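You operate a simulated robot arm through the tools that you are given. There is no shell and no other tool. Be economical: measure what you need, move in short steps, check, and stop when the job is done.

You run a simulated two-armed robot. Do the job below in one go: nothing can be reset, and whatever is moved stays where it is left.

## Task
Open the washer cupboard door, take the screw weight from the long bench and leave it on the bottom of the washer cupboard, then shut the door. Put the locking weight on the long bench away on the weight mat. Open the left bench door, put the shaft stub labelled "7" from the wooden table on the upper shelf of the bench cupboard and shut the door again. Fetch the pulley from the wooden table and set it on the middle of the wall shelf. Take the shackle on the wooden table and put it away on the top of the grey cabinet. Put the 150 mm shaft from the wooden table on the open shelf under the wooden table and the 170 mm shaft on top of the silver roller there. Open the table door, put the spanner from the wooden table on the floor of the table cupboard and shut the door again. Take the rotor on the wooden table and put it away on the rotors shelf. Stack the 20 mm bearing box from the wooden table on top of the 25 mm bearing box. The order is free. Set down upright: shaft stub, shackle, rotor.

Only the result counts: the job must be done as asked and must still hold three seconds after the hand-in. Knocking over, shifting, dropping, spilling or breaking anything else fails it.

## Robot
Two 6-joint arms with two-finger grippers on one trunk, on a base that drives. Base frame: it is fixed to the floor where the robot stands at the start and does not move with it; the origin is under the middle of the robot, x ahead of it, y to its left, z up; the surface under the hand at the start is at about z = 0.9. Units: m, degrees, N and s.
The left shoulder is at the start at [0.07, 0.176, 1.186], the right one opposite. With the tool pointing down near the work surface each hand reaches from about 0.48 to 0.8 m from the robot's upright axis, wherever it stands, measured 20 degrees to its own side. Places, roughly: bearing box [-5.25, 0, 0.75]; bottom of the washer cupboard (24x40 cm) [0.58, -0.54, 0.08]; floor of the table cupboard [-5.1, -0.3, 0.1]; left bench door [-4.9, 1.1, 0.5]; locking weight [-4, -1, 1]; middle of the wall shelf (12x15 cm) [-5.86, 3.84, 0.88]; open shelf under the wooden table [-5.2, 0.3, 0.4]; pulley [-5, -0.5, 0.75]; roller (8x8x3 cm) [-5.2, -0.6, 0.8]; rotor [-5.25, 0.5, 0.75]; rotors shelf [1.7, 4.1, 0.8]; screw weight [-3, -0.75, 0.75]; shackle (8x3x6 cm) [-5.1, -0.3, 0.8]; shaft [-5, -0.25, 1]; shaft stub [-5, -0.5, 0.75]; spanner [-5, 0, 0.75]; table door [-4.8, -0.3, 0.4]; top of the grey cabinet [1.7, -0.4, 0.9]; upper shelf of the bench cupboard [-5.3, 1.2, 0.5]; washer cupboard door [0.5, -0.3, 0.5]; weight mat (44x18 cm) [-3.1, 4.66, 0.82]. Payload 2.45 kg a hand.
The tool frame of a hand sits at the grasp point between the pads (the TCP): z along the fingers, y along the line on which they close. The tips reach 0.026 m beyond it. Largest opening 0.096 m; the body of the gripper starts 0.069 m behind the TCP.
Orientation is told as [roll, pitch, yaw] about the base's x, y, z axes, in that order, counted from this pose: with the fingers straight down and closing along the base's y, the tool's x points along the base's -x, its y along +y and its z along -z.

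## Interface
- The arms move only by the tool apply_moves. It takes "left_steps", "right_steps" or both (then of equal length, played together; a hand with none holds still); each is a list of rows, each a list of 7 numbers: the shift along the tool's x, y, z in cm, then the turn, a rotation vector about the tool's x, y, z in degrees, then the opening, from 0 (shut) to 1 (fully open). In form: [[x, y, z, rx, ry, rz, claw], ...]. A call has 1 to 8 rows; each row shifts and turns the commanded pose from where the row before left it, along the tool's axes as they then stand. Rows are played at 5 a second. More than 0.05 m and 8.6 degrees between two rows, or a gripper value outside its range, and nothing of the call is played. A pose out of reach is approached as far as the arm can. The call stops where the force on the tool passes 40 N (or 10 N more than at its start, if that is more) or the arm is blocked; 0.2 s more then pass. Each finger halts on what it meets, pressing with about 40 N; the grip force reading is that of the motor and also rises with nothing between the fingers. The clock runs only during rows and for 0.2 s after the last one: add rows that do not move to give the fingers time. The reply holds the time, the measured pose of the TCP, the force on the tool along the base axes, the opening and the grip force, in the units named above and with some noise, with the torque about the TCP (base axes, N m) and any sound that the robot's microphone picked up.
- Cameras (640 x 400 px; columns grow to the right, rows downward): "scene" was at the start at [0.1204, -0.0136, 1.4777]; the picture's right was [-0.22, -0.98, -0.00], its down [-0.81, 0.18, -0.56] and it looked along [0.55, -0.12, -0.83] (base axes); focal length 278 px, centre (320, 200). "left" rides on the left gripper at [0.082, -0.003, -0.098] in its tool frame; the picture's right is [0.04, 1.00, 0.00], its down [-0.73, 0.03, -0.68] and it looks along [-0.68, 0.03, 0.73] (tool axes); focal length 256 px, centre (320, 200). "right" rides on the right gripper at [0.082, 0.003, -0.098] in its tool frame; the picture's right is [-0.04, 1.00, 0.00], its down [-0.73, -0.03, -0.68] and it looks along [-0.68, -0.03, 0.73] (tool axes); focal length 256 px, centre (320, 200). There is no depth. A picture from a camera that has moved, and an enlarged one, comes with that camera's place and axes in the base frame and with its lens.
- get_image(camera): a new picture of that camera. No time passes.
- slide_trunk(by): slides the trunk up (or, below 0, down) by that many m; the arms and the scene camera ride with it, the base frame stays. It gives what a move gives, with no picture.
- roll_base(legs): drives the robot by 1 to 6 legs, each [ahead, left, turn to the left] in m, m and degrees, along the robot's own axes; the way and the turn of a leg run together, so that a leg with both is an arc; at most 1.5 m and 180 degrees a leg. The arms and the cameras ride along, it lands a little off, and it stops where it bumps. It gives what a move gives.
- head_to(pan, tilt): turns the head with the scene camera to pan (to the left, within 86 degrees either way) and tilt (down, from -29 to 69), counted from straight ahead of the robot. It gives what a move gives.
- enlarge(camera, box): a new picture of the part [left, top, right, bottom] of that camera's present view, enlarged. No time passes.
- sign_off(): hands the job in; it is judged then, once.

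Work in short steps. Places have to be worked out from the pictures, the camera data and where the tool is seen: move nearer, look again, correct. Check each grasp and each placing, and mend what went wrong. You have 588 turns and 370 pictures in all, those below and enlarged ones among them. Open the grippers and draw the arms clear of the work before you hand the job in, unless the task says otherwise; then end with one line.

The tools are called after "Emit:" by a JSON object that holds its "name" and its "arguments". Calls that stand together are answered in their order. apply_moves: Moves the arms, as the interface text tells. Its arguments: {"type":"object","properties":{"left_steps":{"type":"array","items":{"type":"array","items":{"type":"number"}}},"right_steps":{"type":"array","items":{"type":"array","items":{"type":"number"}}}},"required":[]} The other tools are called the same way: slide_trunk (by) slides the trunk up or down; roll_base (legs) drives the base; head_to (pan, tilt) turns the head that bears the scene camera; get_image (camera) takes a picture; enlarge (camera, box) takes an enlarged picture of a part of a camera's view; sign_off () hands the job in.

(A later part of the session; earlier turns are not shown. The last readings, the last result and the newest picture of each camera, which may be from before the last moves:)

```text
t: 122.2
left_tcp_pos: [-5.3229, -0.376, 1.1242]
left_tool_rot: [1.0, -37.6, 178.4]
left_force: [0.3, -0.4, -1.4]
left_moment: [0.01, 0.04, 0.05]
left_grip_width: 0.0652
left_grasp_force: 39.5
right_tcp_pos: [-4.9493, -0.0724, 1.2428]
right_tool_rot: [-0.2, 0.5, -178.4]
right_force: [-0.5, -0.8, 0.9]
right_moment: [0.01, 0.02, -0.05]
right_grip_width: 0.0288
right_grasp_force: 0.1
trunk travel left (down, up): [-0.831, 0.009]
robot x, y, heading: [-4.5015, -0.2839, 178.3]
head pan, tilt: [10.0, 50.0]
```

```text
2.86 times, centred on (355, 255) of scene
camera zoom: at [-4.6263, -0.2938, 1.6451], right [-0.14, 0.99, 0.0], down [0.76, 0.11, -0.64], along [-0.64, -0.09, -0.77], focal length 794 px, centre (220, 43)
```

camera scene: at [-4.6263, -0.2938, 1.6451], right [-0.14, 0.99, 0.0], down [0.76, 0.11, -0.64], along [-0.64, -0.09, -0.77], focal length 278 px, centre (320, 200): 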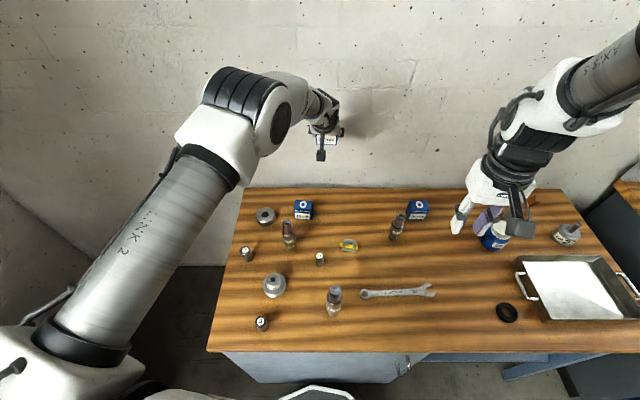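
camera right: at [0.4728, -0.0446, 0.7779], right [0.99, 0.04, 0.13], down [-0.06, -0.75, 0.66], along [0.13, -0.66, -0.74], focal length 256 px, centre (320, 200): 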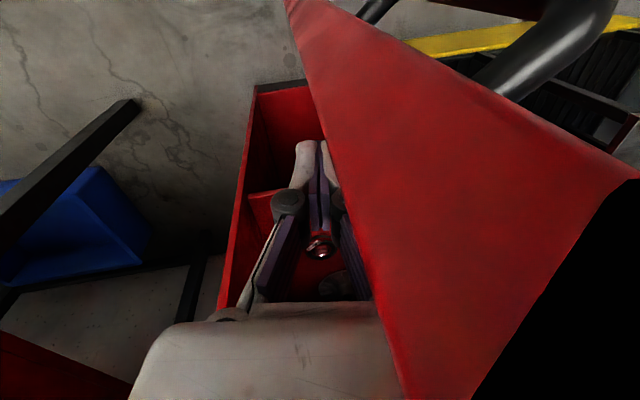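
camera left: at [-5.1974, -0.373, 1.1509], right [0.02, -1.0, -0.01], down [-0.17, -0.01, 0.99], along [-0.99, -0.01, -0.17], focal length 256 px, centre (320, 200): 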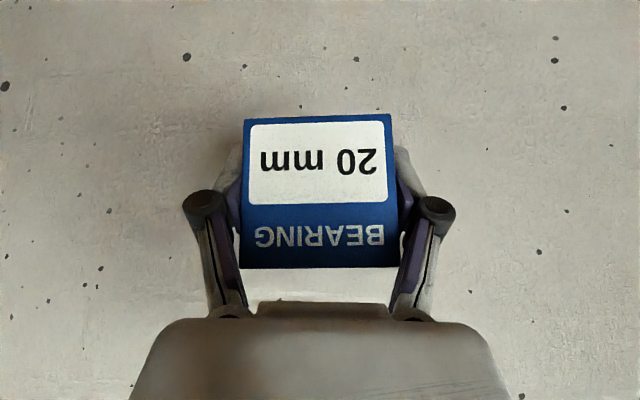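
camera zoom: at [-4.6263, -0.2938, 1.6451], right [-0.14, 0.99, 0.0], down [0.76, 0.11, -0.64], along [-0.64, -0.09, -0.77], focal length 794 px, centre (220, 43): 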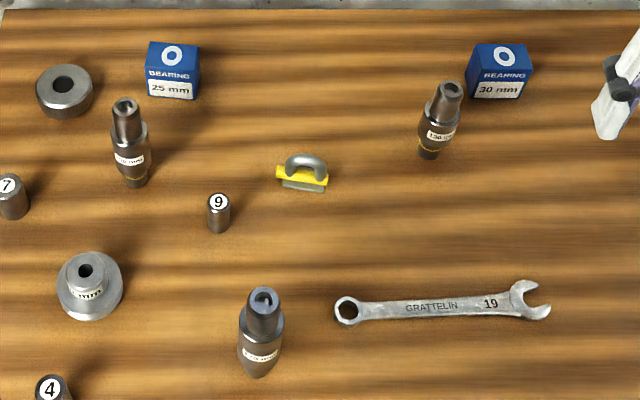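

The 25 mm box is at ≈(-5.255,-0.442), but a shaft stands in front of it where my wrist camera would pass. I read the shaft labels first.

Emit:
{"name": "enlarge", "arguments": {"camera": "scene", "box": [270, 210, 310, 255]}}

Emit:
{"name": "enlarge", "arguments": {"camera": "scene", "box": [318, 280, 358, 320]}}

Emit:
{"name": "enlarge", "arguments": {"camera": "scene", "box": [378, 205, 418, 245]}}

```text
8.89 times, centred on (290, 232) of scene
camera zoom: at [-4.6263, -0.2938, 1.6451], right [-0.14, 0.99, 0.0], down [0.76, 0.11, -0.64], along [-0.64, -0.09, -0.77], focal length 2471 px, centre (587, -89)
```

zoom: 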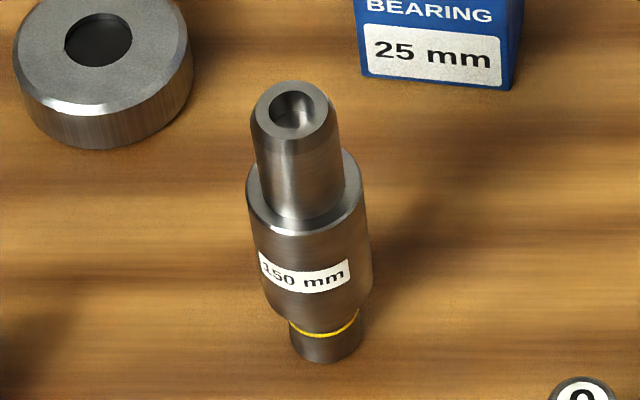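

```text
10.00 times, centred on (338, 300) of scene
camera zoom: at [-4.6263, -0.2938, 1.6451], right [-0.14, 0.99, 0.0], down [0.76, 0.11, -0.64], along [-0.64, -0.09, -0.77], focal length 2780 px, centre (140, -800)
```

zoom: 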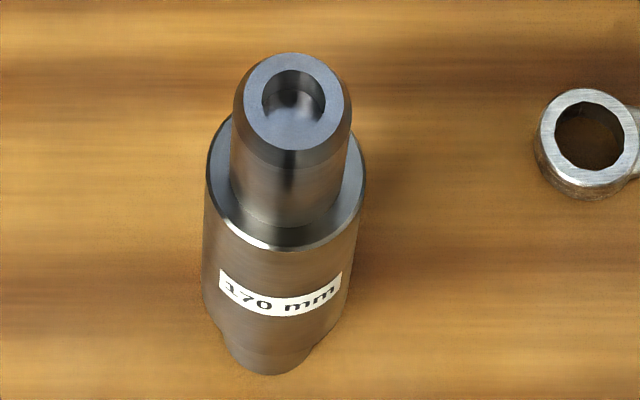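

```text
10.00 times, centred on (398, 225) of scene
camera zoom: at [-4.6263, -0.2938, 1.6451], right [-0.14, 0.99, 0.0], down [0.76, 0.11, -0.64], along [-0.64, -0.09, -0.77], focal length 2780 px, centre (-460, -50)
```

zoom: 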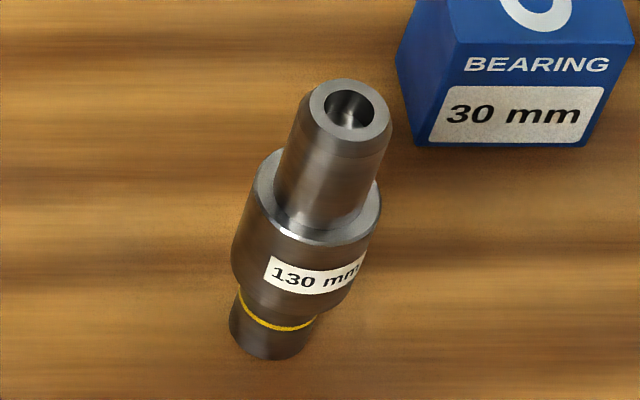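

Front-left shaft A = 150 mm, the front one = 170 mm, the third 130 mm (stays). I place the box with the hand yawed ~25° from the right, so the camera clears shaft A: rotate about the vertical first.

Emit:
{"name": "apply_moves", "arguments": {"left_steps": [[0, 0, -1, -5.1, 0, -6.1, 0], [1, 0, -1.5, -5.1, 0, -6.1, 0], [1.5, 0, -1.5, -5.1, 0, -6.1, 0]]}}

```text
t: 123.0
left_tcp_pos: [-5.2797, -0.3674, 1.14]
left_tool_rot: [2.1, -38.3, -158.2]
left_force: [0.1, 0.4, -1.4]
left_moment: [-0.02, 0.0, 0.03]
left_grip_width: 0.0653
left_grasp_force: 40.0
right_tcp_pos: [-4.949, -0.0714, 1.2423]
right_tool_rot: [-0.1, 0.5, -178.4]
right_force: [0.7, -0.5, 0.6]
right_moment: [0.02, 0.0, 0.04]
right_grip_width: 0.0286
right_grasp_force: 0.0
trunk travel left (down, up): [-0.831, 0.009]
robot x, y, heading: [-4.4977, -0.2842, 178.1]
head pan, tilt: [10.0, 50.0]
```

Emit:
{"name": "apply_moves", "arguments": {"left_steps": [[0, 4, 0, 0, 0, 0, 0], [0, 4, 0, 0, 0, 0, 0], [0, 0, 0, 0, 0, 0, 0]]}}

Emit:
{"name": "slide_trunk", "arguments": {"by": -0.16}}

Emit:
{"name": "get_image", "arguments": {"camera": "left"}}

Emit:
{"name": "get_image", "arguments": {"camera": "scene"}}

```text
t: 123.8
left_tcp_pos: [-5.25, -0.4402, 1.141]
left_tool_rot: [2.1, -38.2, -158.3]
left_force: [-0.3, -0.1, -2.3]
left_moment: [-0.04, -0.03, 0.03]
left_grip_width: 0.065
left_grasp_force: 39.9
right_tcp_pos: [-4.9506, -0.0712, 1.2424]
right_tool_rot: [-0.1, 0.7, -178.3]
right_force: [-0.7, -0.1, -0.5]
right_moment: [-0.03, 0.01, -0.01]
right_grip_width: 0.0284
right_grasp_force: 0.1
trunk travel left (down, up): [-0.831, 0.009]
robot x, y, heading: [-4.5004, -0.2846, 178.4]
head pan, tilt: [10.0, 50.0]
```

```text
t: 125.7
left_tcp_pos: [-5.2491, -0.4407, 0.9814]
left_tool_rot: [2.2, -38.2, -158.4]
left_force: [-0.8, -0.2, -2.5]
left_moment: [0.01, -0.02, -0.02]
left_grip_width: 0.065
left_grasp_force: 40.6
right_tcp_pos: [-4.9491, -0.0715, 1.083]
right_tool_rot: [-0.2, 0.6, -178.4]
right_force: [0.1, 0.0, 0.7]
right_moment: [-0.01, 0.0, 0.01]
right_grip_width: 0.0289
right_grasp_force: 0.0
trunk travel left (down, up): [-0.671, 0.169]
robot x, y, heading: [-4.501, -0.2843, 177.9]
head pan, tilt: [10.0, 50.0]
```

```text
312 pictures are left
camera left: at [-5.1341, -0.3889, 1.0071], right [0.42, -0.91, 0.0], down [-0.14, -0.06, 0.99], along [-0.9, -0.41, -0.16], focal length 256 px, centre (320, 200)
```

left: 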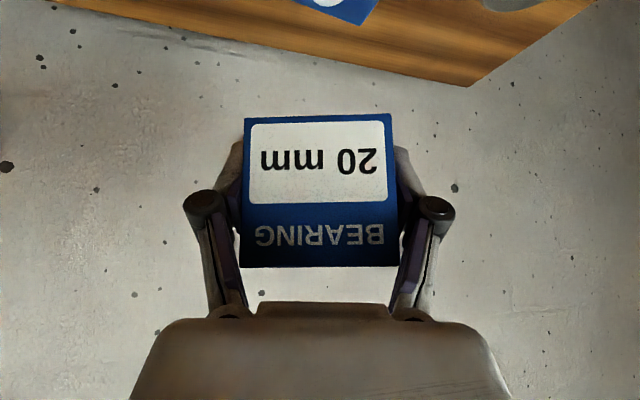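

```text
311 pictures are left
camera scene: at [-4.6261, -0.2934, 1.4852], right [-0.14, 0.99, 0.0], down [0.76, 0.11, -0.64], along [-0.64, -0.09, -0.77], focal length 278 px, centre (320, 200)
```

scene: 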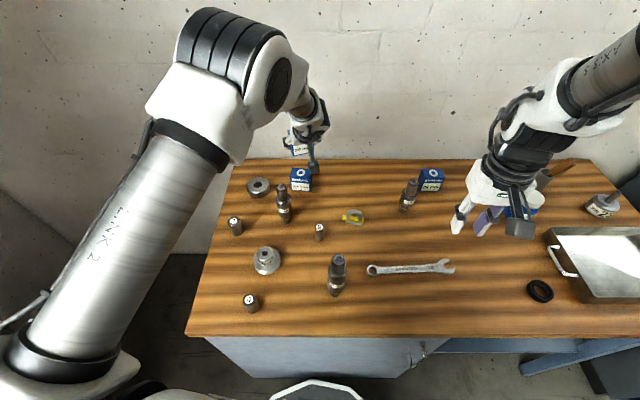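

The held box is nearly over the 25 mm box; I back off 8 cm to measure the lower box precisely with the wrist camera.

Emit:
{"name": "roll_base", "arguments": {"legs": [[-0.09, 0, 0]]}}

Emit:
{"name": "get_image", "arguments": {"camera": "left"}}

```text
t: 126.8
left_tcp_pos: [-5.1597, -0.4438, 0.9799]
left_tool_rot: [2.1, -38.2, -158.3]
left_force: [-0.1, 0.4, -0.8]
left_moment: [-0.01, 0.04, 0.03]
left_grip_width: 0.0646
left_grasp_force: 39.9
right_tcp_pos: [-4.8593, -0.0738, 1.082]
right_tool_rot: [-0.3, 0.6, -178.3]
right_force: [-0.1, 0.9, 0.2]
right_moment: [0.03, -0.01, 0.0]
right_grip_width: 0.0288
right_grasp_force: 0.0
trunk travel left (down, up): [-0.671, 0.169]
robot x, y, heading: [-4.4089, -0.2896, 178.3]
head pan, tilt: [10.0, 50.0]
```

```text
310 pictures are left
camera left: at [-5.0442, -0.3919, 1.0067], right [0.42, -0.91, 0.0], down [-0.14, -0.06, 0.99], along [-0.9, -0.41, -0.16], focal length 256 px, centre (320, 200)
```

left: 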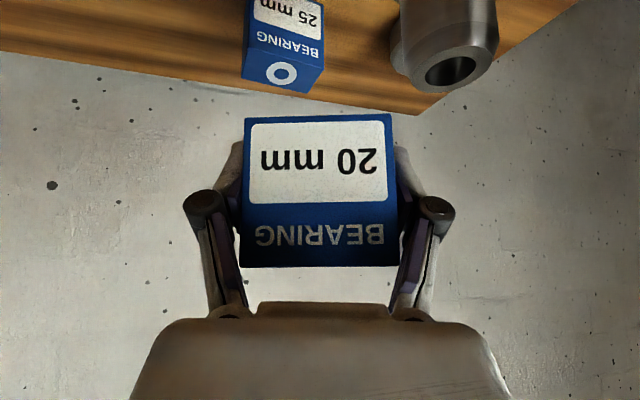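

25 mm box centre ≈(-5.25,-0.447). I return forward over it and lower.

Emit:
{"name": "roll_base", "arguments": {"legs": [[0.085, 0.002, 0]]}}

Emit:
{"name": "slide_trunk", "arguments": {"by": -0.06}}

Emit:
{"name": "get_image", "arguments": {"camera": "scene"}}

```text
t: 127.9
left_tcp_pos: [-5.2425, -0.4432, 0.9809]
left_tool_rot: [2.1, -38.2, -158.4]
left_force: [-0.1, 0.2, -1.9]
left_moment: [0.03, 0.02, 0.0]
left_grip_width: 0.0646
left_grasp_force: 39.7
right_tcp_pos: [-4.9434, -0.0731, 1.0822]
right_tool_rot: [-0.2, 0.5, -178.3]
right_force: [-0.7, 0.3, -0.4]
right_moment: [0.04, -0.02, 0.01]
right_grip_width: 0.0287
right_grasp_force: 0.0
trunk travel left (down, up): [-0.671, 0.169]
robot x, y, heading: [-4.4974, -0.2868, 178.2]
head pan, tilt: [10.0, 50.0]
```

```text
t: 128.9
left_tcp_pos: [-5.2427, -0.444, 0.9217]
left_tool_rot: [1.9, -38.3, -158.4]
left_force: [-0.6, 0.5, -2.0]
left_moment: [0.0, 0.0, 0.02]
left_grip_width: 0.065
left_grasp_force: 40.3
right_tcp_pos: [-4.9439, -0.0735, 1.0228]
right_tool_rot: [-0.3, 0.5, -178.3]
right_force: [0.6, -0.2, 0.8]
right_moment: [-0.05, -0.02, 0.03]
right_grip_width: 0.0285
right_grasp_force: 0.2
trunk travel left (down, up): [-0.611, 0.229]
robot x, y, heading: [-4.4898, -0.2879, 178.4]
head pan, tilt: [10.0, 50.0]
```

```text
309 pictures are left
camera scene: at [-4.6192, -0.2956, 1.4253], right [-0.14, 0.99, 0.0], down [0.76, 0.11, -0.64], along [-0.64, -0.09, -0.77], focal length 278 px, centre (320, 200)
```

scene: 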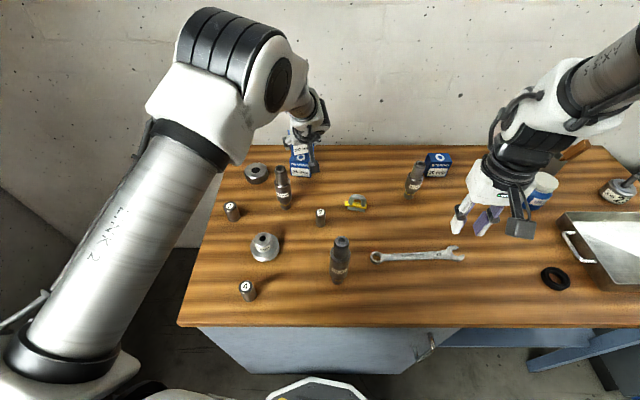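

Gap ≈3 cm. Lower in small steps.

Emit:
{"name": "apply_moves", "arguments": {"left_steps": [[0.62, 0, 0.79, 0, 0, 0, 0], [0.62, 0, 0.79, 0, 0, 0, 0], [0.3, 0, 0.4, 0, 0, 0, 0]]}}

Emit:
{"name": "enlarge", "arguments": {"camera": "scene", "box": [260, 110, 350, 200]}}

```text
t: 129.7
left_tcp_pos: [-5.2429, -0.4452, 0.8959]
left_tool_rot: [2.0, -38.2, -158.4]
left_force: [0.1, -0.8, -0.9]
left_moment: [-0.02, -0.01, 0.03]
left_grip_width: 0.0648
left_grasp_force: 39.4
right_tcp_pos: [-4.9445, -0.0734, 1.0217]
right_tool_rot: [-0.2, 0.5, -178.3]
right_force: [-0.5, 0.0, 1.2]
right_moment: [0.01, -0.02, 0.02]
right_grip_width: 0.0288
right_grasp_force: 0.0
trunk travel left (down, up): [-0.611, 0.229]
robot x, y, heading: [-4.4905, -0.2854, 178.4]
head pan, tilt: [10.0, 50.0]
```

```text
4.44 times, centred on (305, 155) of scene
camera zoom: at [-4.6204, -0.2957, 1.4251], right [-0.14, 0.99, 0.0], down [0.76, 0.11, -0.64], along [-0.64, -0.09, -0.77], focal length 1236 px, centre (387, 400)
```

zoom: 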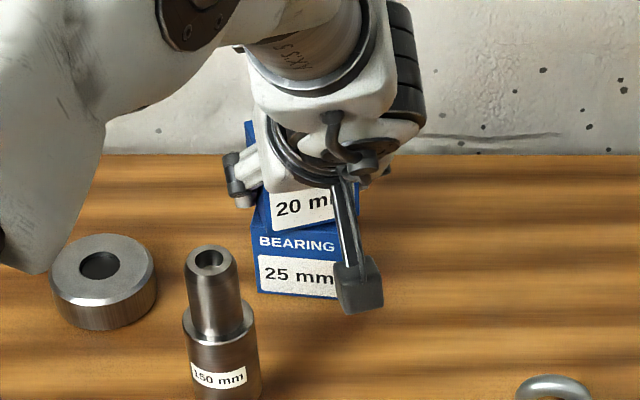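

Emit:
{"name": "apply_moves", "arguments": {"left_steps": [[0.2, 0, 0.25, 0, 0, 0, 0], [0.2, 0, 0.25, 0, 0, 0, 0]]}}

Emit:
{"name": "apply_moves", "arguments": {"left_steps": [[0.2, 0, 0.25, 0, 0, 0, 0], [0, 0, 0, 0, 0, 0, 0]]}}

```text
t: 130.3
left_tcp_pos: [-5.242, -0.4439, 0.8908]
left_tool_rot: [2.0, -38.4, -158.4]
left_force: [-2.2, -1.6, 4.6]
left_moment: [-0.2, -0.01, -0.05]
left_grip_width: 0.0646
left_grasp_force: 39.8
right_tcp_pos: [-4.9435, -0.0737, 1.0233]
right_tool_rot: [-0.2, 0.5, -178.3]
right_force: [-0.6, -0.2, -0.8]
right_moment: [-0.02, 0.04, -0.01]
right_grip_width: 0.0289
right_grasp_force: 0.1
trunk travel left (down, up): [-0.611, 0.229]
robot x, y, heading: [-4.4953, -0.2874, 178.2]
head pan, tilt: [10.0, 50.0]
```

```text
t: 130.9
left_tcp_pos: [-5.2435, -0.4436, 0.8911]
left_tool_rot: [1.9, -38.6, -158.2]
left_force: [-8.0, -1.6, 23.8]
left_moment: [-0.47, 0.26, -0.06]
left_grip_width: 0.0651
left_grasp_force: 39.8
right_tcp_pos: [-4.9404, -0.0734, 1.0234]
right_tool_rot: [-0.2, 0.4, -178.3]
right_force: [0.8, -0.2, 0.6]
right_moment: [0.02, 0.01, 0.0]
right_grip_width: 0.0287
right_grasp_force: 0.1
trunk travel left (down, up): [-0.611, 0.229]
robot x, y, heading: [-4.4929, -0.2894, 178.5]
head pan, tilt: [10.0, 50.0]
```

Contact felt. Release and lift straight up.

Emit:
{"name": "apply_moves", "arguments": {"left_steps": [[0, 0, 0, 0, 0, 0, 0.5], [0, 0, 0, 0, 0, 0, 1], [0, 0, 0, 0, 0, 0, 1], [-0.6, 0, -0.8, 0, 0, 0, 1], [-1.2, 0, -1.6, 0, 0, 0, 1], [-2, 0, -2.4, 0, 0, 0, 1], [-2, 0, -2.4, 0, 0, 0, 1], [-2, 0, -2.4, 0, 0, 0, 1]]}}

Emit:
{"name": "enlarge", "arguments": {"camera": "scene", "box": [230, 90, 390, 220]}}

```text
t: 132.7
left_tcp_pos: [-5.2438, -0.4403, 1.012]
left_tool_rot: [1.9, -38.2, -158.3]
left_force: [0.1, -0.6, 0.0]
left_moment: [0.02, 0.01, -0.03]
left_grip_width: 0.0958
left_grasp_force: 0.1
right_tcp_pos: [-4.9426, -0.0735, 1.0228]
right_tool_rot: [-0.2, 0.5, -178.3]
right_force: [0.1, 0.1, 0.0]
right_moment: [0.03, 0.02, -0.01]
right_grip_width: 0.0292
right_grasp_force: 0.0
trunk travel left (down, up): [-0.611, 0.229]
robot x, y, heading: [-4.4963, -0.2863, 178.1]
head pan, tilt: [10.0, 50.0]
```

```text
3.08 times, centred on (310, 155) of scene
camera zoom: at [-4.6188, -0.2953, 1.4252], right [-0.14, 0.99, 0.0], down [0.76, 0.11, -0.64], along [-0.64, -0.09, -0.77], focal length 855 px, centre (351, 338)
```

zoom: 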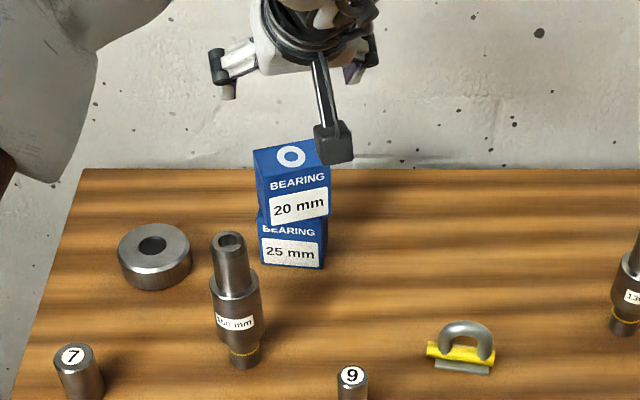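

Stacked fine. Next the 170 mm shaft: base ≈(-4.905,-0.29), roller ≈(-5.207,-0.579). I raise, back up, and turn the left tool vertical again.

Emit:
{"name": "slide_trunk", "arguments": {"by": 0.15}}

Emit:
{"name": "roll_base", "arguments": {"legs": [[-0.25, -0.17, 1]]}}

Emit:
{"name": "apply_moves", "arguments": {"left_steps": [[0, 0, 0, 0, 8, 0, 1], [0, 0, 0, 0, 8, 0, 1], [0, 0, 0, 0, 8, 0, 1], [0, 0, 0, 0, 8, 0, 1], [0, 0, 0, 0, 8, 0, 1], [0, 0, 0, 0, 0, 8, 1], [0, 0, 0, 0, 0, 8, 1], [0, 0, 0, 0, 0, 8, 1]]}}

Emit:
{"name": "get_image", "arguments": {"camera": "left"}}

```text
t: 134.4
left_tcp_pos: [-5.2467, -0.4411, 1.1608]
left_tool_rot: [2.2, -38.2, -158.4]
left_force: [0.9, 0.0, -0.4]
left_moment: [0.0, -0.01, 0.01]
left_grip_width: 0.0959
left_grasp_force: 0.1
right_tcp_pos: [-4.9423, -0.0733, 1.1723]
right_tool_rot: [-0.3, 0.5, -178.3]
right_force: [-0.8, 0.0, 0.4]
right_moment: [0.0, 0.01, -0.02]
right_grip_width: 0.0286
right_grasp_force: 0.0
trunk travel left (down, up): [-0.761, 0.079]
robot x, y, heading: [-4.4952, -0.2895, 178.3]
head pan, tilt: [10.0, 50.0]
```

```text
t: 136.5
left_tcp_pos: [-4.9931, -0.2916, 1.1595]
left_tool_rot: [2.0, -38.1, -157.4]
left_force: [0.6, -0.8, 0.5]
left_moment: [0.01, -0.02, 0.01]
left_grip_width: 0.0962
left_grasp_force: 0.2
right_tcp_pos: [-4.6975, 0.0807, 1.1713]
right_tool_rot: [-0.3, 0.6, -177.3]
right_force: [0.1, -0.3, -0.2]
right_moment: [0.0, 0.02, 0.0]
right_grip_width: 0.0286
right_grasp_force: 0.1
trunk travel left (down, up): [-0.761, 0.079]
robot x, y, heading: [-4.2451, -0.1263, 179.4]
head pan, tilt: [10.0, 50.0]
```

```text
t: 138.3
left_tcp_pos: [-4.9937, -0.2983, 1.1528]
left_tool_rot: [13.9, -23.6, 176.8]
left_force: [0.5, -0.4, 0.0]
left_moment: [-0.02, -0.01, -0.01]
left_grip_width: 0.0958
left_grasp_force: 0.0
left hand out of reach, approached as far as the arm can: row 2, 3, 4, 5
right_tcp_pos: [-4.6966, 0.0813, 1.1716]
right_tool_rot: [-0.3, 0.5, -177.2]
right_force: [-0.7, -1.2, 0.3]
right_moment: [0.0, 0.03, 0.05]
right_grip_width: 0.0288
right_grasp_force: 0.0
trunk travel left (down, up): [-0.761, 0.079]
robot x, y, heading: [-4.2445, -0.1226, 179.2]
head pan, tilt: [10.0, 50.0]
```

```text
306 pictures are left
camera left: at [-4.8782, -0.2782, 1.2058], right [0.08, -0.98, 0.21], down [-0.4, 0.16, 0.9], along [-0.91, -0.15, -0.38], focal length 256 px, centre (320, 200)
```

left: 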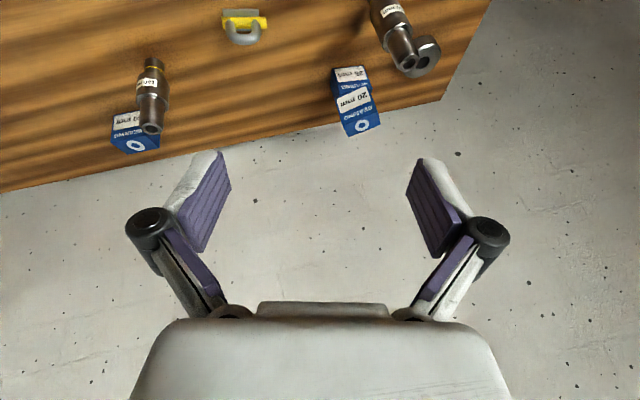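

Vertical is out of reach that far; I bring the hand back 10 cm and check the orientation.

Emit:
{"name": "apply_moves", "arguments": {"left_steps": [[3, 0, 0, 0, 0, 0, 1], [3, 0, 0, 0, 0, 0, 1], [3, 0, 0, 0, 0, 0, 1]]}}

Emit:
{"name": "get_image", "arguments": {"camera": "left"}}

```text
t: 139.1
left_tcp_pos: [-4.9086, -0.302, 1.1146]
left_tool_rot: [14.0, -23.6, 176.9]
left_force: [0.7, 0.1, -0.8]
left_moment: [0.04, 0.03, 0.02]
left_grip_width: 0.0959
left_grasp_force: 0.0
right_tcp_pos: [-4.6968, 0.0815, 1.1722]
right_tool_rot: [-0.1, 0.4, -177.2]
right_force: [0.0, 0.4, -0.4]
right_moment: [0.0, 0.02, 0.04]
right_grip_width: 0.0289
right_grasp_force: 0.1
trunk travel left (down, up): [-0.761, 0.079]
robot x, y, heading: [-4.2453, -0.1249, 179.3]
head pan, tilt: [10.0, 50.0]
```

```text
305 pictures are left
camera left: at [-4.7941, -0.2814, 1.1697], right [0.08, -0.98, 0.2], down [-0.4, 0.16, 0.9], along [-0.91, -0.15, -0.38], focal length 256 px, centre (320, 200)
```

left: 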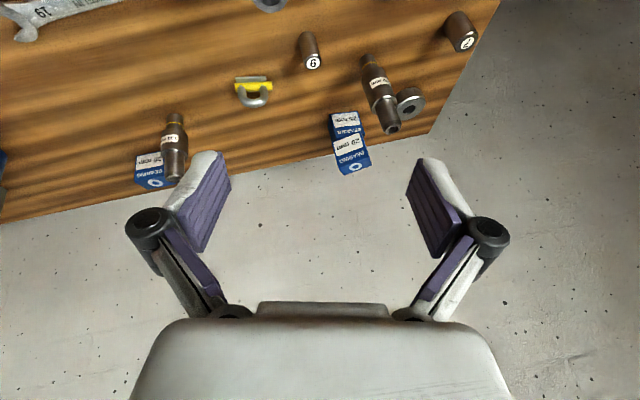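

I correct roll and pitch explicitly.

Emit:
{"name": "apply_moves", "arguments": {"left_steps": [[0, 0, 0, 7, 0, 0, 1], [0, 0, 0, 7, 0, 0, 1], [0, 0, 0, 0, 7.9, 0, 1], [0, 0, 0, 0, 7.9, 0, 1], [0, 0, 0, 0, 7.8, 0, 1]]}}

Emit:
{"name": "get_image", "arguments": {"camera": "left"}}

```text
t: 140.3
left_tcp_pos: [-4.8785, -0.4198, 1.0576]
left_tool_rot: [9.1, -1.8, 179.9]
left_force: [0.2, 0.2, -1.1]
left_moment: [0.0, -0.01, -0.02]
left_grip_width: 0.0963
left_grasp_force: 0.0
left hand out of reach, approached as far as the arm can: row 1, 2, 3, 4, 5
right_tcp_pos: [-4.6965, 0.0803, 1.1735]
right_tool_rot: [-0.3, 0.4, -177.2]
right_force: [0.1, 0.4, 0.3]
right_moment: [0.0, 0.0, 0.02]
right_grip_width: 0.0287
right_grasp_force: 0.0
trunk travel left (down, up): [-0.761, 0.079]
robot x, y, heading: [-4.2428, -0.1273, 179.7]
head pan, tilt: [10.0, 50.0]
```

```text
304 pictures are left
camera left: at [-4.7924, -0.4021, 1.1492], right [0.04, -0.99, 0.15], down [-0.71, 0.08, 0.7], along [-0.7, -0.14, -0.7], focal length 256 px, centre (320, 200)
```

left: 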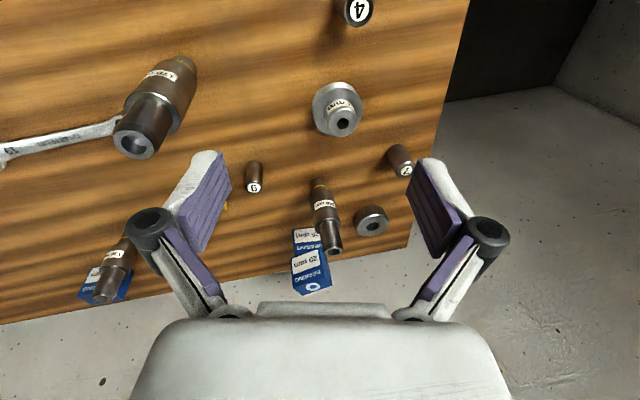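

The arm works better with the hand further below the shoulder. I raise the trunk, then level the hand and move it over the 170 mm shaft.

Emit:
{"name": "slide_trunk", "arguments": {"by": 0.07}}

Emit:
{"name": "apply_moves", "arguments": {"left_steps": [[0, -3, 2, 0, 0, 0, 1], [0, -3, 2, 0, 0, 0, 1], [0, -2.5, 1.5, 0, 0, 0, 1], [0, -2.5, 1.5, 0, 0, 0, 1]]}}

Emit:
{"name": "apply_moves", "arguments": {"left_steps": [[0, 0, 0, 4.5, 0.8, 0, 1], [0, 0, 0, 4.5, 0.8, 0, 1], [0, 0, 0, 0, 0, 0, 1]]}}

Emit:
{"name": "get_image", "arguments": {"camera": "left"}}

```text
t: 141.3
left_tcp_pos: [-4.8786, -0.4194, 1.1257]
left_tool_rot: [8.9, -1.9, 180.0]
left_force: [0.2, -0.4, -0.1]
left_moment: [0.0, 0.01, 0.02]
left_grip_width: 0.096
left_grasp_force: 0.1
right_tcp_pos: [-4.697, 0.0816, 1.2417]
right_tool_rot: [-0.2, 0.6, -177.3]
right_force: [0.6, 0.5, 0.1]
right_moment: [0.02, 0.01, 0.01]
right_grip_width: 0.0288
right_grasp_force: 0.1
trunk travel left (down, up): [-0.831, 0.009]
robot x, y, heading: [-4.2416, -0.1213, 179.1]
head pan, tilt: [10.0, 50.0]
```

```text
t: 142.3
left_tcp_pos: [-4.8588, -0.3669, 1.0226]
left_tool_rot: [9.7, -2.3, 180.0]
left_force: [0.6, 1.2, -0.4]
left_moment: [-0.02, -0.01, 0.0]
left_grip_width: 0.0963
left_grasp_force: 0.1
left hand out of reach, approached as far as the arm can: row 1, 2, 3, 4
right_tcp_pos: [-4.6963, 0.0828, 1.2426]
right_tool_rot: [-0.2, 0.5, -177.2]
right_force: [-1.0, 0.9, 0.3]
right_moment: [-0.01, -0.02, 0.0]
right_grip_width: 0.029
right_grasp_force: 0.1
trunk travel left (down, up): [-0.831, 0.009]
robot x, y, heading: [-4.2424, -0.1244, 179.7]
head pan, tilt: [10.0, 50.0]
```

```text
t: 143.1
left_tcp_pos: [-4.8591, -0.3683, 1.0221]
left_tool_rot: [9.8, -2.2, 179.9]
left_force: [-0.6, -0.1, 0.7]
left_moment: [0.01, -0.02, 0.02]
left_grip_width: 0.096
left_grasp_force: 0.0
left hand out of reach, approached as far as the arm can: row 1, 2
right_tcp_pos: [-4.697, 0.0817, 1.2427]
right_tool_rot: [-0.2, 0.5, -177.2]
right_force: [-0.2, -0.8, 0.1]
right_moment: [0.0, 0.01, -0.02]
right_grip_width: 0.029
right_grasp_force: 0.0
trunk travel left (down, up): [-0.831, 0.009]
robot x, y, heading: [-4.2446, -0.1204, 179.5]
head pan, tilt: [10.0, 50.0]
```

```text
303 pictures are left
camera left: at [-4.7727, -0.3478, 1.1142], right [0.04, -0.98, 0.17], down [-0.71, 0.09, 0.7], along [-0.71, -0.15, -0.69], focal length 256 px, centre (320, 200)
```

left: 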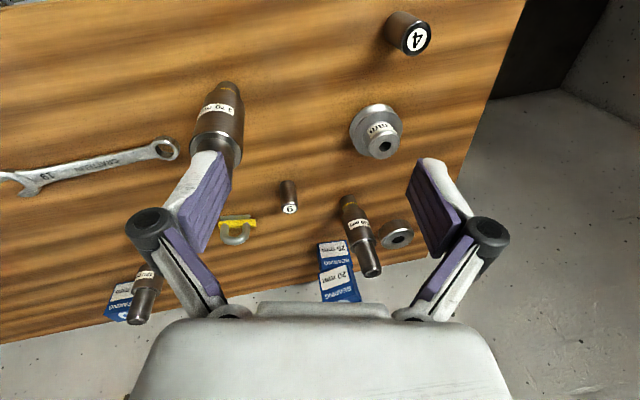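

The wrist seems stuck at a joint limit (roll ~10°). Moving the hand outward freed the right arm earlier, so I try that for the left.

Emit:
{"name": "apply_moves", "arguments": {"left_steps": [[0, 3, -1, 3, 0, 0, 1], [0, 3, -1, 3, 0, 0, 1], [0, 3, -1, 3, 0.7, 0, 1], [0, 3, -1, 2, 0.8, 0, 1]]}}

```text
t: 144.1
left_tcp_pos: [-4.8167, -0.4428, 1.0701]
left_tool_rot: [1.2, -1.5, -178.1]
left_force: [-0.5, 0.5, -1.2]
left_moment: [-0.01, 0.0, 0.0]
left_grip_width: 0.0957
left_grasp_force: 0.0
left hand out of reach, approached as far as the arm can: row 1, 2, 3, 4
right_tcp_pos: [-4.696, 0.0825, 1.2427]
right_tool_rot: [-0.2, 0.5, -177.3]
right_force: [0.0, 1.0, 0.6]
right_moment: [-0.01, 0.03, 0.02]
right_grip_width: 0.0289
right_grasp_force: 0.0
trunk travel left (down, up): [-0.831, 0.009]
robot x, y, heading: [-4.2463, -0.1241, 179.3]
head pan, tilt: [10.0, 50.0]
```

Emit:
{"name": "get_image", "arguments": {"camera": "scene"}}

```text
302 pictures are left
camera scene: at [-4.3672, -0.1331, 1.6453], right [-0.16, 0.99, 0.0], down [0.76, 0.12, -0.64], along [-0.63, -0.1, -0.77], focal length 278 px, centre (320, 200)
```

scene: 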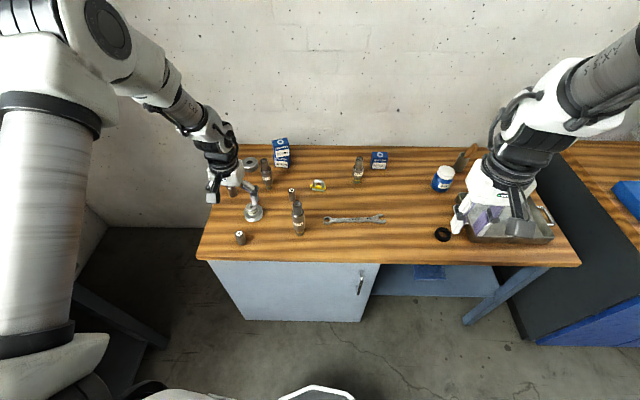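

Emit:
{"name": "apply_moves", "arguments": {"left_steps": [[3, 0.5, 0, 0, 0, 0, 1], [3, 0.5, 0, 0, 0, 0, 1], [3, 0.5, 0.5, 0, 0, 0, 1], [2, 0.5, 0.5, 0, 0, 0, 1], [0, 0, 0, 1.2, 1.5, 2.6, 1]]}}

Emit:
{"name": "apply_moves", "arguments": {"left_steps": [[-2.6, -2.8, 0, 0, 0, 0, 1], [-2.6, -2.8, 0, 0, 0, 0, 1], [-2.6, -2.8, 0, 0, 0, 0, 1], [-2.6, -2.8, 0, 0, 0, 0, 1], [-2.6, -2.8, 0, 0, 0, 0, 1], [-2.6, -2.8, 0, 0, 0, 0, 1]]}}

```text
t: 145.3
left_tcp_pos: [-4.7058, -0.4592, 1.0573]
left_tool_rot: [-0.1, 0.0, 179.4]
left_force: [-0.3, 0.4, -0.5]
left_moment: [0.0, 0.0, 0.0]
left_grip_width: 0.096
left_grasp_force: 0.1
right_tcp_pos: [-4.6965, 0.0823, 1.2432]
right_tool_rot: [-0.2, 0.4, -177.2]
right_force: [-0.1, 0.9, 0.2]
right_moment: [-0.01, -0.01, -0.01]
right_grip_width: 0.0288
right_grasp_force: 0.0
trunk travel left (down, up): [-0.831, 0.009]
robot x, y, heading: [-4.24, -0.1236, 179.3]
head pan, tilt: [10.0, 50.0]
```

```text
t: 146.7
left_tcp_pos: [-4.7569, -0.4107, 1.0552]
left_tool_rot: [-0.1, 0.0, 179.3]
left_force: [0.0, -0.1, 1.2]
left_moment: [0.04, -0.01, 0.05]
left_grip_width: 0.0961
left_grasp_force: 0.0
left hand out of reach, approached as far as the arm can: row 2, 3, 4, 5, 6
right_tcp_pos: [-4.6958, 0.0814, 1.2425]
right_tool_rot: [-0.2, 0.5, -177.2]
right_force: [0.6, -0.5, 0.3]
right_moment: [0.04, -0.02, -0.02]
right_grip_width: 0.0287
right_grasp_force: 0.0
trunk travel left (down, up): [-0.831, 0.009]
robot x, y, heading: [-4.2431, -0.1214, 179.6]
head pan, tilt: [10.0, 50.0]
```

Emit:
{"name": "get_image", "arguments": {"camera": "scene"}}

```text
301 pictures are left
camera scene: at [-4.3682, -0.1351, 1.6452], right [-0.16, 0.99, 0.0], down [0.76, 0.13, -0.64], along [-0.63, -0.1, -0.77], focal length 278 px, centre (320, 200)
```

scene: 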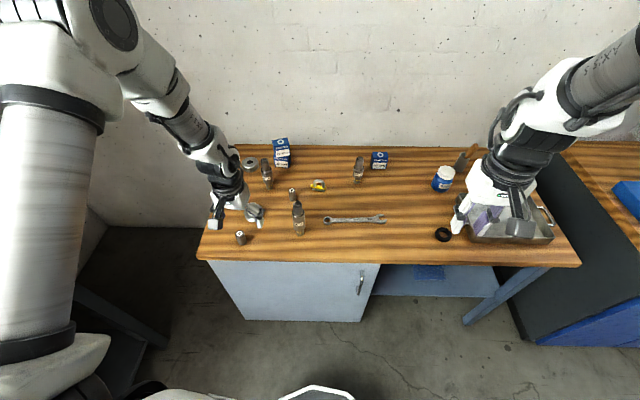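

Both arms appear to have fallen into an unfavourable joint branch. I try to extend the left arm forward while pitching to −40°, the pose that worked well before.

Emit:
{"name": "apply_moves", "arguments": {"left_steps": [[-4, 0, 0, 0, -8, 0, 1], [-3.96, 0, 0.56, 0, -8, 0, 1], [-3.85, 0, 1.1, 0, -8, 0, 1], [-3.65, 0, 1.63, 0, -8, 0, 1], [-3.4, 0, 2.1, 0, -8, 0, 1]]}}

Emit:
{"name": "get_image", "arguments": {"camera": "scene"}}

```text
t: 147.9
left_tcp_pos: [-4.9183, -0.4243, 1.0476]
left_tool_rot: [2.8, -32.9, -179.1]
left_force: [-0.1, 1.7, 0.3]
left_moment: [-0.13, -0.08, -0.01]
left_grip_width: 0.0961
left_grasp_force: 0.1
left hand out of reach, approached as far as the arm can: row 3, 4
right_tcp_pos: [-4.698, 0.0803, 1.2416]
right_tool_rot: [-0.1, 0.7, -177.1]
right_force: [-1.0, -0.2, 0.9]
right_moment: [0.08, -0.03, 0.01]
right_grip_width: 0.029
right_grasp_force: 0.1
trunk travel left (down, up): [-0.831, 0.009]
robot x, y, heading: [-4.243, -0.1224, 179.3]
head pan, tilt: [10.0, 50.0]
```

```text
300 pictures are left
camera scene: at [-4.3708, -0.1348, 1.645], right [-0.16, 0.99, 0.0], down [0.76, 0.13, -0.64], along [-0.63, -0.1, -0.77], focal length 278 px, centre (320, 200)
```

scene: 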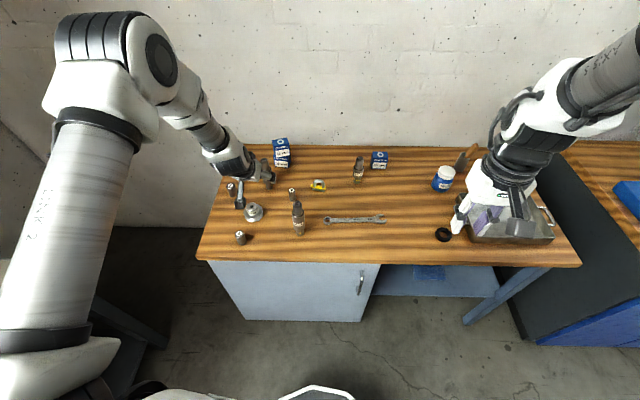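

Reachable. I shift it right toward y≈-0.29 and then pitch back to vertical keeping position.

Emit:
{"name": "apply_moves", "arguments": {"left_steps": [[0, -3.5, 0, 0.9, 0, 0, 1], [0, -3.5, 0, 0.9, 0, 0, 1], [0, -3.5, 0, 0.9, 0, 0, 1], [0, -2.5, 0, 0, 0, 0, 1]]}}

Emit:
{"name": "apply_moves", "arguments": {"left_steps": [[0, 0, 0, 0, 8, 0, 1], [0, 0, 0, 0, 8, 0, 1], [0, 0, 0, 0, 8, 0, 1], [0, 0, 0, 0, 8, 0, 1]]}}

```text
t: 148.9
left_tcp_pos: [-4.9149, -0.2892, 1.0469]
left_tool_rot: [0.9, -32.9, 178.7]
left_force: [0.7, 0.4, 0.3]
left_moment: [0.0, 0.01, 0.03]
left_grip_width: 0.0959
left_grasp_force: 0.0
right_tcp_pos: [-4.6958, 0.0826, 1.2425]
right_tool_rot: [-0.1, 0.5, -177.1]
right_force: [0.0, 1.2, 0.3]
right_moment: [0.0, 0.03, -0.03]
right_grip_width: 0.0289
right_grasp_force: 0.0
trunk travel left (down, up): [-0.831, 0.009]
robot x, y, heading: [-4.2425, -0.1237, 179.4]
head pan, tilt: [10.0, 50.0]
```

```text
t: 149.9
left_tcp_pos: [-4.9166, -0.2922, 1.0458]
left_tool_rot: [0.6, -0.8, 179.0]
left_force: [0.0, 0.0, 0.3]
left_moment: [0.0, -0.01, 0.01]
left_grip_width: 0.096
left_grasp_force: 0.0
right_tcp_pos: [-4.6972, 0.0808, 1.2426]
right_tool_rot: [-0.2, 0.6, -177.2]
right_force: [0.3, 1.0, -0.1]
right_moment: [0.03, 0.01, 0.02]
right_grip_width: 0.0288
right_grasp_force: 0.1
trunk travel left (down, up): [-0.831, 0.009]
robot x, y, heading: [-4.2408, -0.1234, 179.5]
head pan, tilt: [10.0, 50.0]
```

Recovered: vertical over the shaft. I look down with the wrist camera.

Emit:
{"name": "get_image", "arguments": {"camera": "left"}}

```text
299 pictures are left
camera left: at [-4.8317, -0.2888, 1.1418], right [0.03, -1.0, 0.01], down [-0.72, -0.01, 0.69], along [-0.69, -0.03, -0.72], focal length 256 px, centre (320, 200)
```

left: 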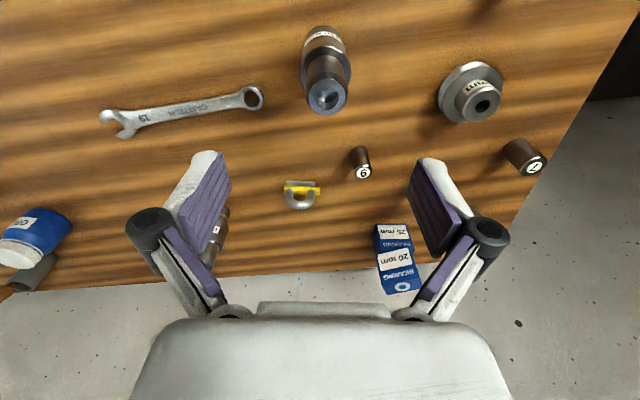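

Shaft axis at ≈(-4.897,-0.300), top z≈0.97. I centre and descend to grip the upper journal.

Emit:
{"name": "apply_moves", "arguments": {"left_steps": [[1.9, 0.8, 0, 0, 0, 0, 1], [0, 0, 4, 0, 0, 0, 1], [0, 0, 4, 0, 0, 0, 1], [0, 0, 3.5, 0, 0, 0, 1], [0, 0, 0, 0, 0, 0, 1]]}}

Emit:
{"name": "get_image", "arguments": {"camera": "left"}}

```text
t: 151.1
left_tcp_pos: [-4.8972, -0.3004, 0.9307]
left_tool_rot: [0.7, -0.9, 179.1]
left_force: [0.1, 0.6, 0.0]
left_moment: [0.04, -0.03, -0.02]
left_grip_width: 0.0962
left_grasp_force: 0.2
right_tcp_pos: [-4.6966, 0.0822, 1.2431]
right_tool_rot: [-0.2, 0.4, -177.3]
right_force: [0.6, 0.2, 0.9]
right_moment: [-0.03, -0.02, 0.03]
right_grip_width: 0.0288
right_grasp_force: 0.0
trunk travel left (down, up): [-0.831, 0.009]
robot x, y, heading: [-4.2443, -0.1207, 179.6]
head pan, tilt: [10.0, 50.0]
```

```text
298 pictures are left
camera left: at [-4.813, -0.2977, 1.027], right [0.03, -1.0, 0.01], down [-0.72, -0.01, 0.69], along [-0.69, -0.03, -0.72], focal length 256 px, centre (320, 200)
```

left: 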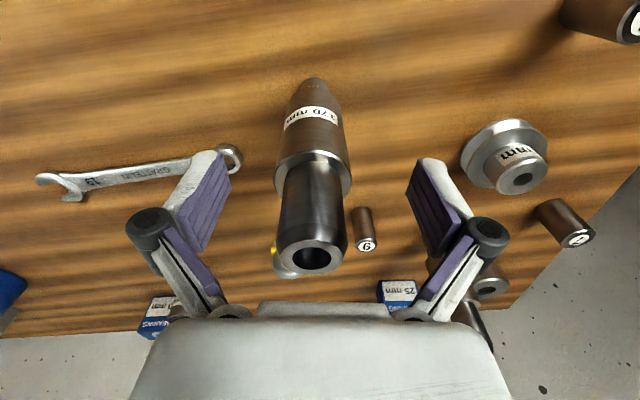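

Aligned. Raise 1.2 cm so the pads sit on the journal only, close and lift.

Emit:
{"name": "apply_moves", "arguments": {"left_steps": [[0, 0, -1.2, 0, 0, 0, 1], [0, 0, 0, 0, 0, 0, 0], [0, 0, 0, 0, 0, 0, 0], [0, 0, 0, 0, 0, 0, 0], [0, 0, -2, 0, 0, 0, 0], [0, 0, -3, 0, 0, 0, 0], [0, 0, -3, 0, 0, 0, 0]]}}

Emit:
{"name": "get_image", "arguments": {"camera": "left"}}

```text
t: 152.7
left_tcp_pos: [-4.895, -0.3004, 1.0225]
left_tool_rot: [0.7, -0.8, 179.1]
left_force: [0.9, 0.6, -9.8]
left_moment: [-0.02, -0.02, 0.01]
left_grip_width: 0.0412
left_grasp_force: 40.2
right_tcp_pos: [-4.6972, 0.0819, 1.242]
right_tool_rot: [-0.2, 0.5, -177.1]
right_force: [-0.2, 0.8, -0.1]
right_moment: [-0.01, 0.0, -0.02]
right_grip_width: 0.029
right_grasp_force: 0.1
trunk travel left (down, up): [-0.831, 0.009]
robot x, y, heading: [-4.2421, -0.123, 179.3]
head pan, tilt: [10.0, 50.0]
```

```text
297 pictures are left
camera left: at [-4.8112, -0.2966, 1.1193], right [0.03, -1.0, 0.01], down [-0.72, -0.01, 0.69], along [-0.69, -0.03, -0.72], focal length 256 px, centre (320, 200)
```

left: 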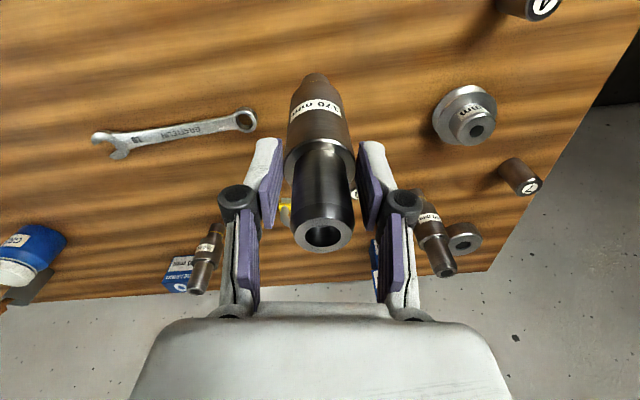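

Lifted (≈1 kg). I carry it left then forward around shaft A toward the roller.

Emit:
{"name": "apply_moves", "arguments": {"left_steps": [[0, 0, -3, 0, 0, 0, 0], [0, 0, 0, 0, 0, 0, 0]]}}

Emit:
{"name": "roll_base", "arguments": {"legs": [[0, 0.2, 0]]}}

Emit:
{"name": "apply_moves", "arguments": {"left_steps": [[0, 4, 0, 0, 0, 0, 0], [0, 4, 0, 0, 0, 0, 0]]}}

Emit:
{"name": "roll_base", "arguments": {"legs": [[0.2, 0, 0]]}}

Emit:
{"name": "get_image", "arguments": {"camera": "left"}}

Emit:
{"name": "get_image", "arguments": {"camera": "scene"}}

```text
t: 153.3
left_tcp_pos: [-4.8965, -0.299, 1.0532]
left_tool_rot: [0.7, -0.9, 179.2]
left_force: [0.5, 0.3, -9.2]
left_moment: [0.0, -0.04, -0.03]
left_grip_width: 0.041
left_grasp_force: 40.1
right_tcp_pos: [-4.6962, 0.0806, 1.2419]
right_tool_rot: [-0.3, 0.7, -177.2]
right_force: [1.2, -1.2, 0.0]
right_moment: [-0.04, 0.02, -0.02]
right_grip_width: 0.0288
right_grasp_force: 0.0
trunk travel left (down, up): [-0.831, 0.009]
robot x, y, heading: [-4.2404, -0.124, 179.7]
head pan, tilt: [10.0, 50.0]
```

```text
t: 154.9
left_tcp_pos: [-4.8977, -0.4974, 1.0542]
left_tool_rot: [0.8, -0.7, 179.2]
left_force: [0.3, 1.5, -10.3]
left_moment: [-0.03, -0.06, 0.03]
left_grip_width: 0.0413
left_grasp_force: 40.1
right_tcp_pos: [-4.7007, -0.1172, 1.2432]
right_tool_rot: [0.0, 0.6, -177.2]
right_force: [1.1, 0.4, -0.4]
right_moment: [-0.04, -0.01, 0.02]
right_grip_width: 0.029
right_grasp_force: 0.0
trunk travel left (down, up): [-0.831, 0.009]
robot x, y, heading: [-4.2477, -0.3273, 179.4]
head pan, tilt: [10.0, 50.0]
```

```text
t: 155.5
left_tcp_pos: [-4.8982, -0.5825, 1.0546]
left_tool_rot: [0.7, -0.9, 179.1]
left_force: [0.1, -0.3, -10.0]
left_moment: [0.01, -0.08, 0.03]
left_grip_width: 0.0412
left_grasp_force: 39.9
right_tcp_pos: [-4.6998, -0.1211, 1.2434]
right_tool_rot: [-0.3, 0.6, -177.1]
right_force: [0.6, -0.6, 0.4]
right_moment: [-0.02, 0.0, -0.04]
right_grip_width: 0.0288
right_grasp_force: 0.0
trunk travel left (down, up): [-0.831, 0.009]
robot x, y, heading: [-4.2433, -0.3265, 179.3]
head pan, tilt: [10.0, 50.0]
```

```text
t: 157.1
left_tcp_pos: [-5.0955, -0.5783, 1.0566]
left_tool_rot: [0.7, -0.9, 179.1]
left_force: [0.2, 0.1, -9.8]
left_moment: [-0.03, -0.06, 0.01]
left_grip_width: 0.0412
left_grasp_force: 39.4
right_tcp_pos: [-4.8968, -0.1175, 1.2439]
right_tool_rot: [-0.2, 0.4, -177.2]
right_force: [1.4, -0.4, 0.0]
right_moment: [-0.02, 0.03, -0.01]
right_grip_width: 0.0289
right_grasp_force: 0.1
trunk travel left (down, up): [-0.831, 0.009]
robot x, y, heading: [-4.4487, -0.3263, 179.5]
head pan, tilt: [10.0, 50.0]
```

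```text
296 pictures are left
camera left: at [-5.0115, -0.5754, 1.1525], right [0.02, -1.0, 0.01], down [-0.72, -0.01, 0.69], along [-0.69, -0.03, -0.72], focal length 256 px, centre (320, 200)
```

left: 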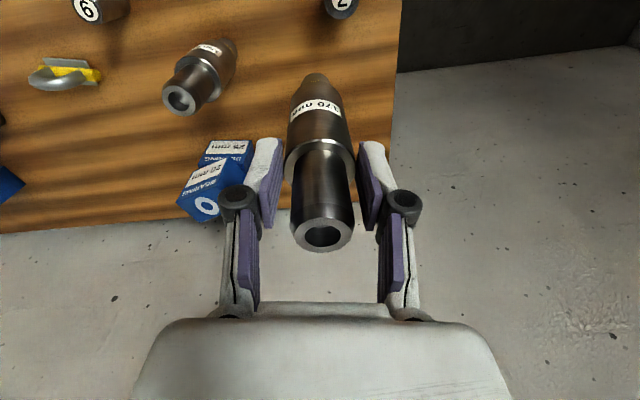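

```text
295 pictures are left
camera scene: at [-4.5682, -0.3331, 1.6455], right [-0.16, 0.99, 0.0], down [0.75, 0.12, -0.64], along [-0.64, -0.1, -0.77], focal length 278 px, centre (320, 200)
```

scene: 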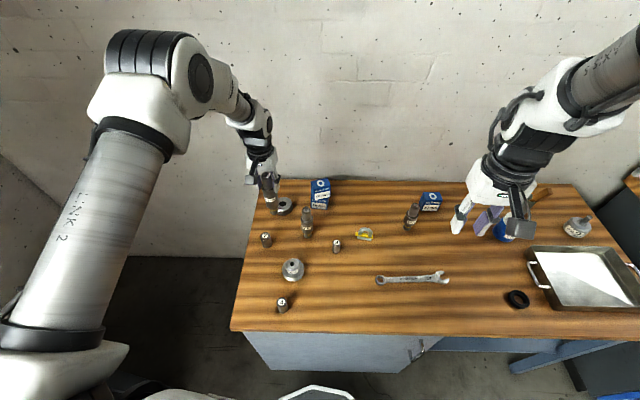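

I measure the roller's position again in a zoom.

Emit:
{"name": "enlarge", "arguments": {"camera": "scene", "box": [235, 160, 345, 260]}}

```text
4.00 times, centred on (290, 210) of scene
camera zoom: at [-4.5682, -0.3331, 1.6455], right [-0.16, 0.99, 0.0], down [0.75, 0.12, -0.64], along [-0.64, -0.1, -0.77], focal length 1112 px, centre (440, 160)
```

zoom: 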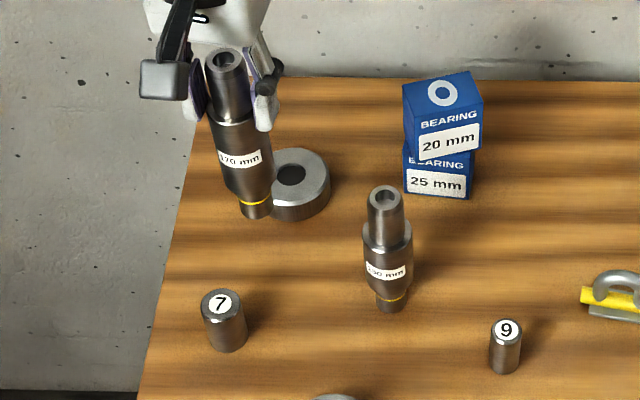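

Target ≈(-5.206,-0.581). Move in: base 5 cm, arm 6 cm.

Emit:
{"name": "roll_base", "arguments": {"legs": [[0.05, 0, 0]]}}

Emit:
{"name": "apply_moves", "arguments": {"left_steps": [[-3, 0, 0, 0, 0, 0, 0], [-3, 0, 0, 0, 0, 0, 0], [0, 0, 0, 0, 0, 0, 0]]}}

```text
t: 158.1
left_tcp_pos: [-5.1415, -0.5772, 1.0587]
left_tool_rot: [0.6, -1.0, 179.1]
left_force: [1.7, 0.5, -9.6]
left_moment: [-0.02, -0.05, -0.02]
left_grip_width: 0.0411
left_grasp_force: 40.2
right_tcp_pos: [-4.9416, -0.1159, 1.2462]
right_tool_rot: [-0.2, 0.1, -177.2]
right_force: [1.5, 0.4, 0.7]
right_moment: [-0.01, 0.11, 0.02]
right_grip_width: 0.0289
right_grasp_force: 0.1
trunk travel left (down, up): [-0.831, 0.009]
robot x, y, heading: [-4.4959, -0.3209, 179.5]
head pan, tilt: [10.0, 50.0]
```

```text
t: 158.9
left_tcp_pos: [-5.2077, -0.5767, 1.0534]
left_tool_rot: [0.7, -0.8, 179.1]
left_force: [-0.6, -0.3, -9.9]
left_moment: [-0.03, -0.06, -0.04]
left_grip_width: 0.0411
left_grasp_force: 40.1
right_tcp_pos: [-4.9486, -0.116, 1.2416]
right_tool_rot: [-0.1, 0.6, -177.3]
right_force: [0.1, -0.4, 0.6]
right_moment: [-0.03, 0.01, -0.02]
right_grip_width: 0.0289
right_grasp_force: 0.0
trunk travel left (down, up): [-0.831, 0.009]
robot x, y, heading: [-4.5, -0.3207, 179.5]
head pan, tilt: [10.0, 50.0]
```

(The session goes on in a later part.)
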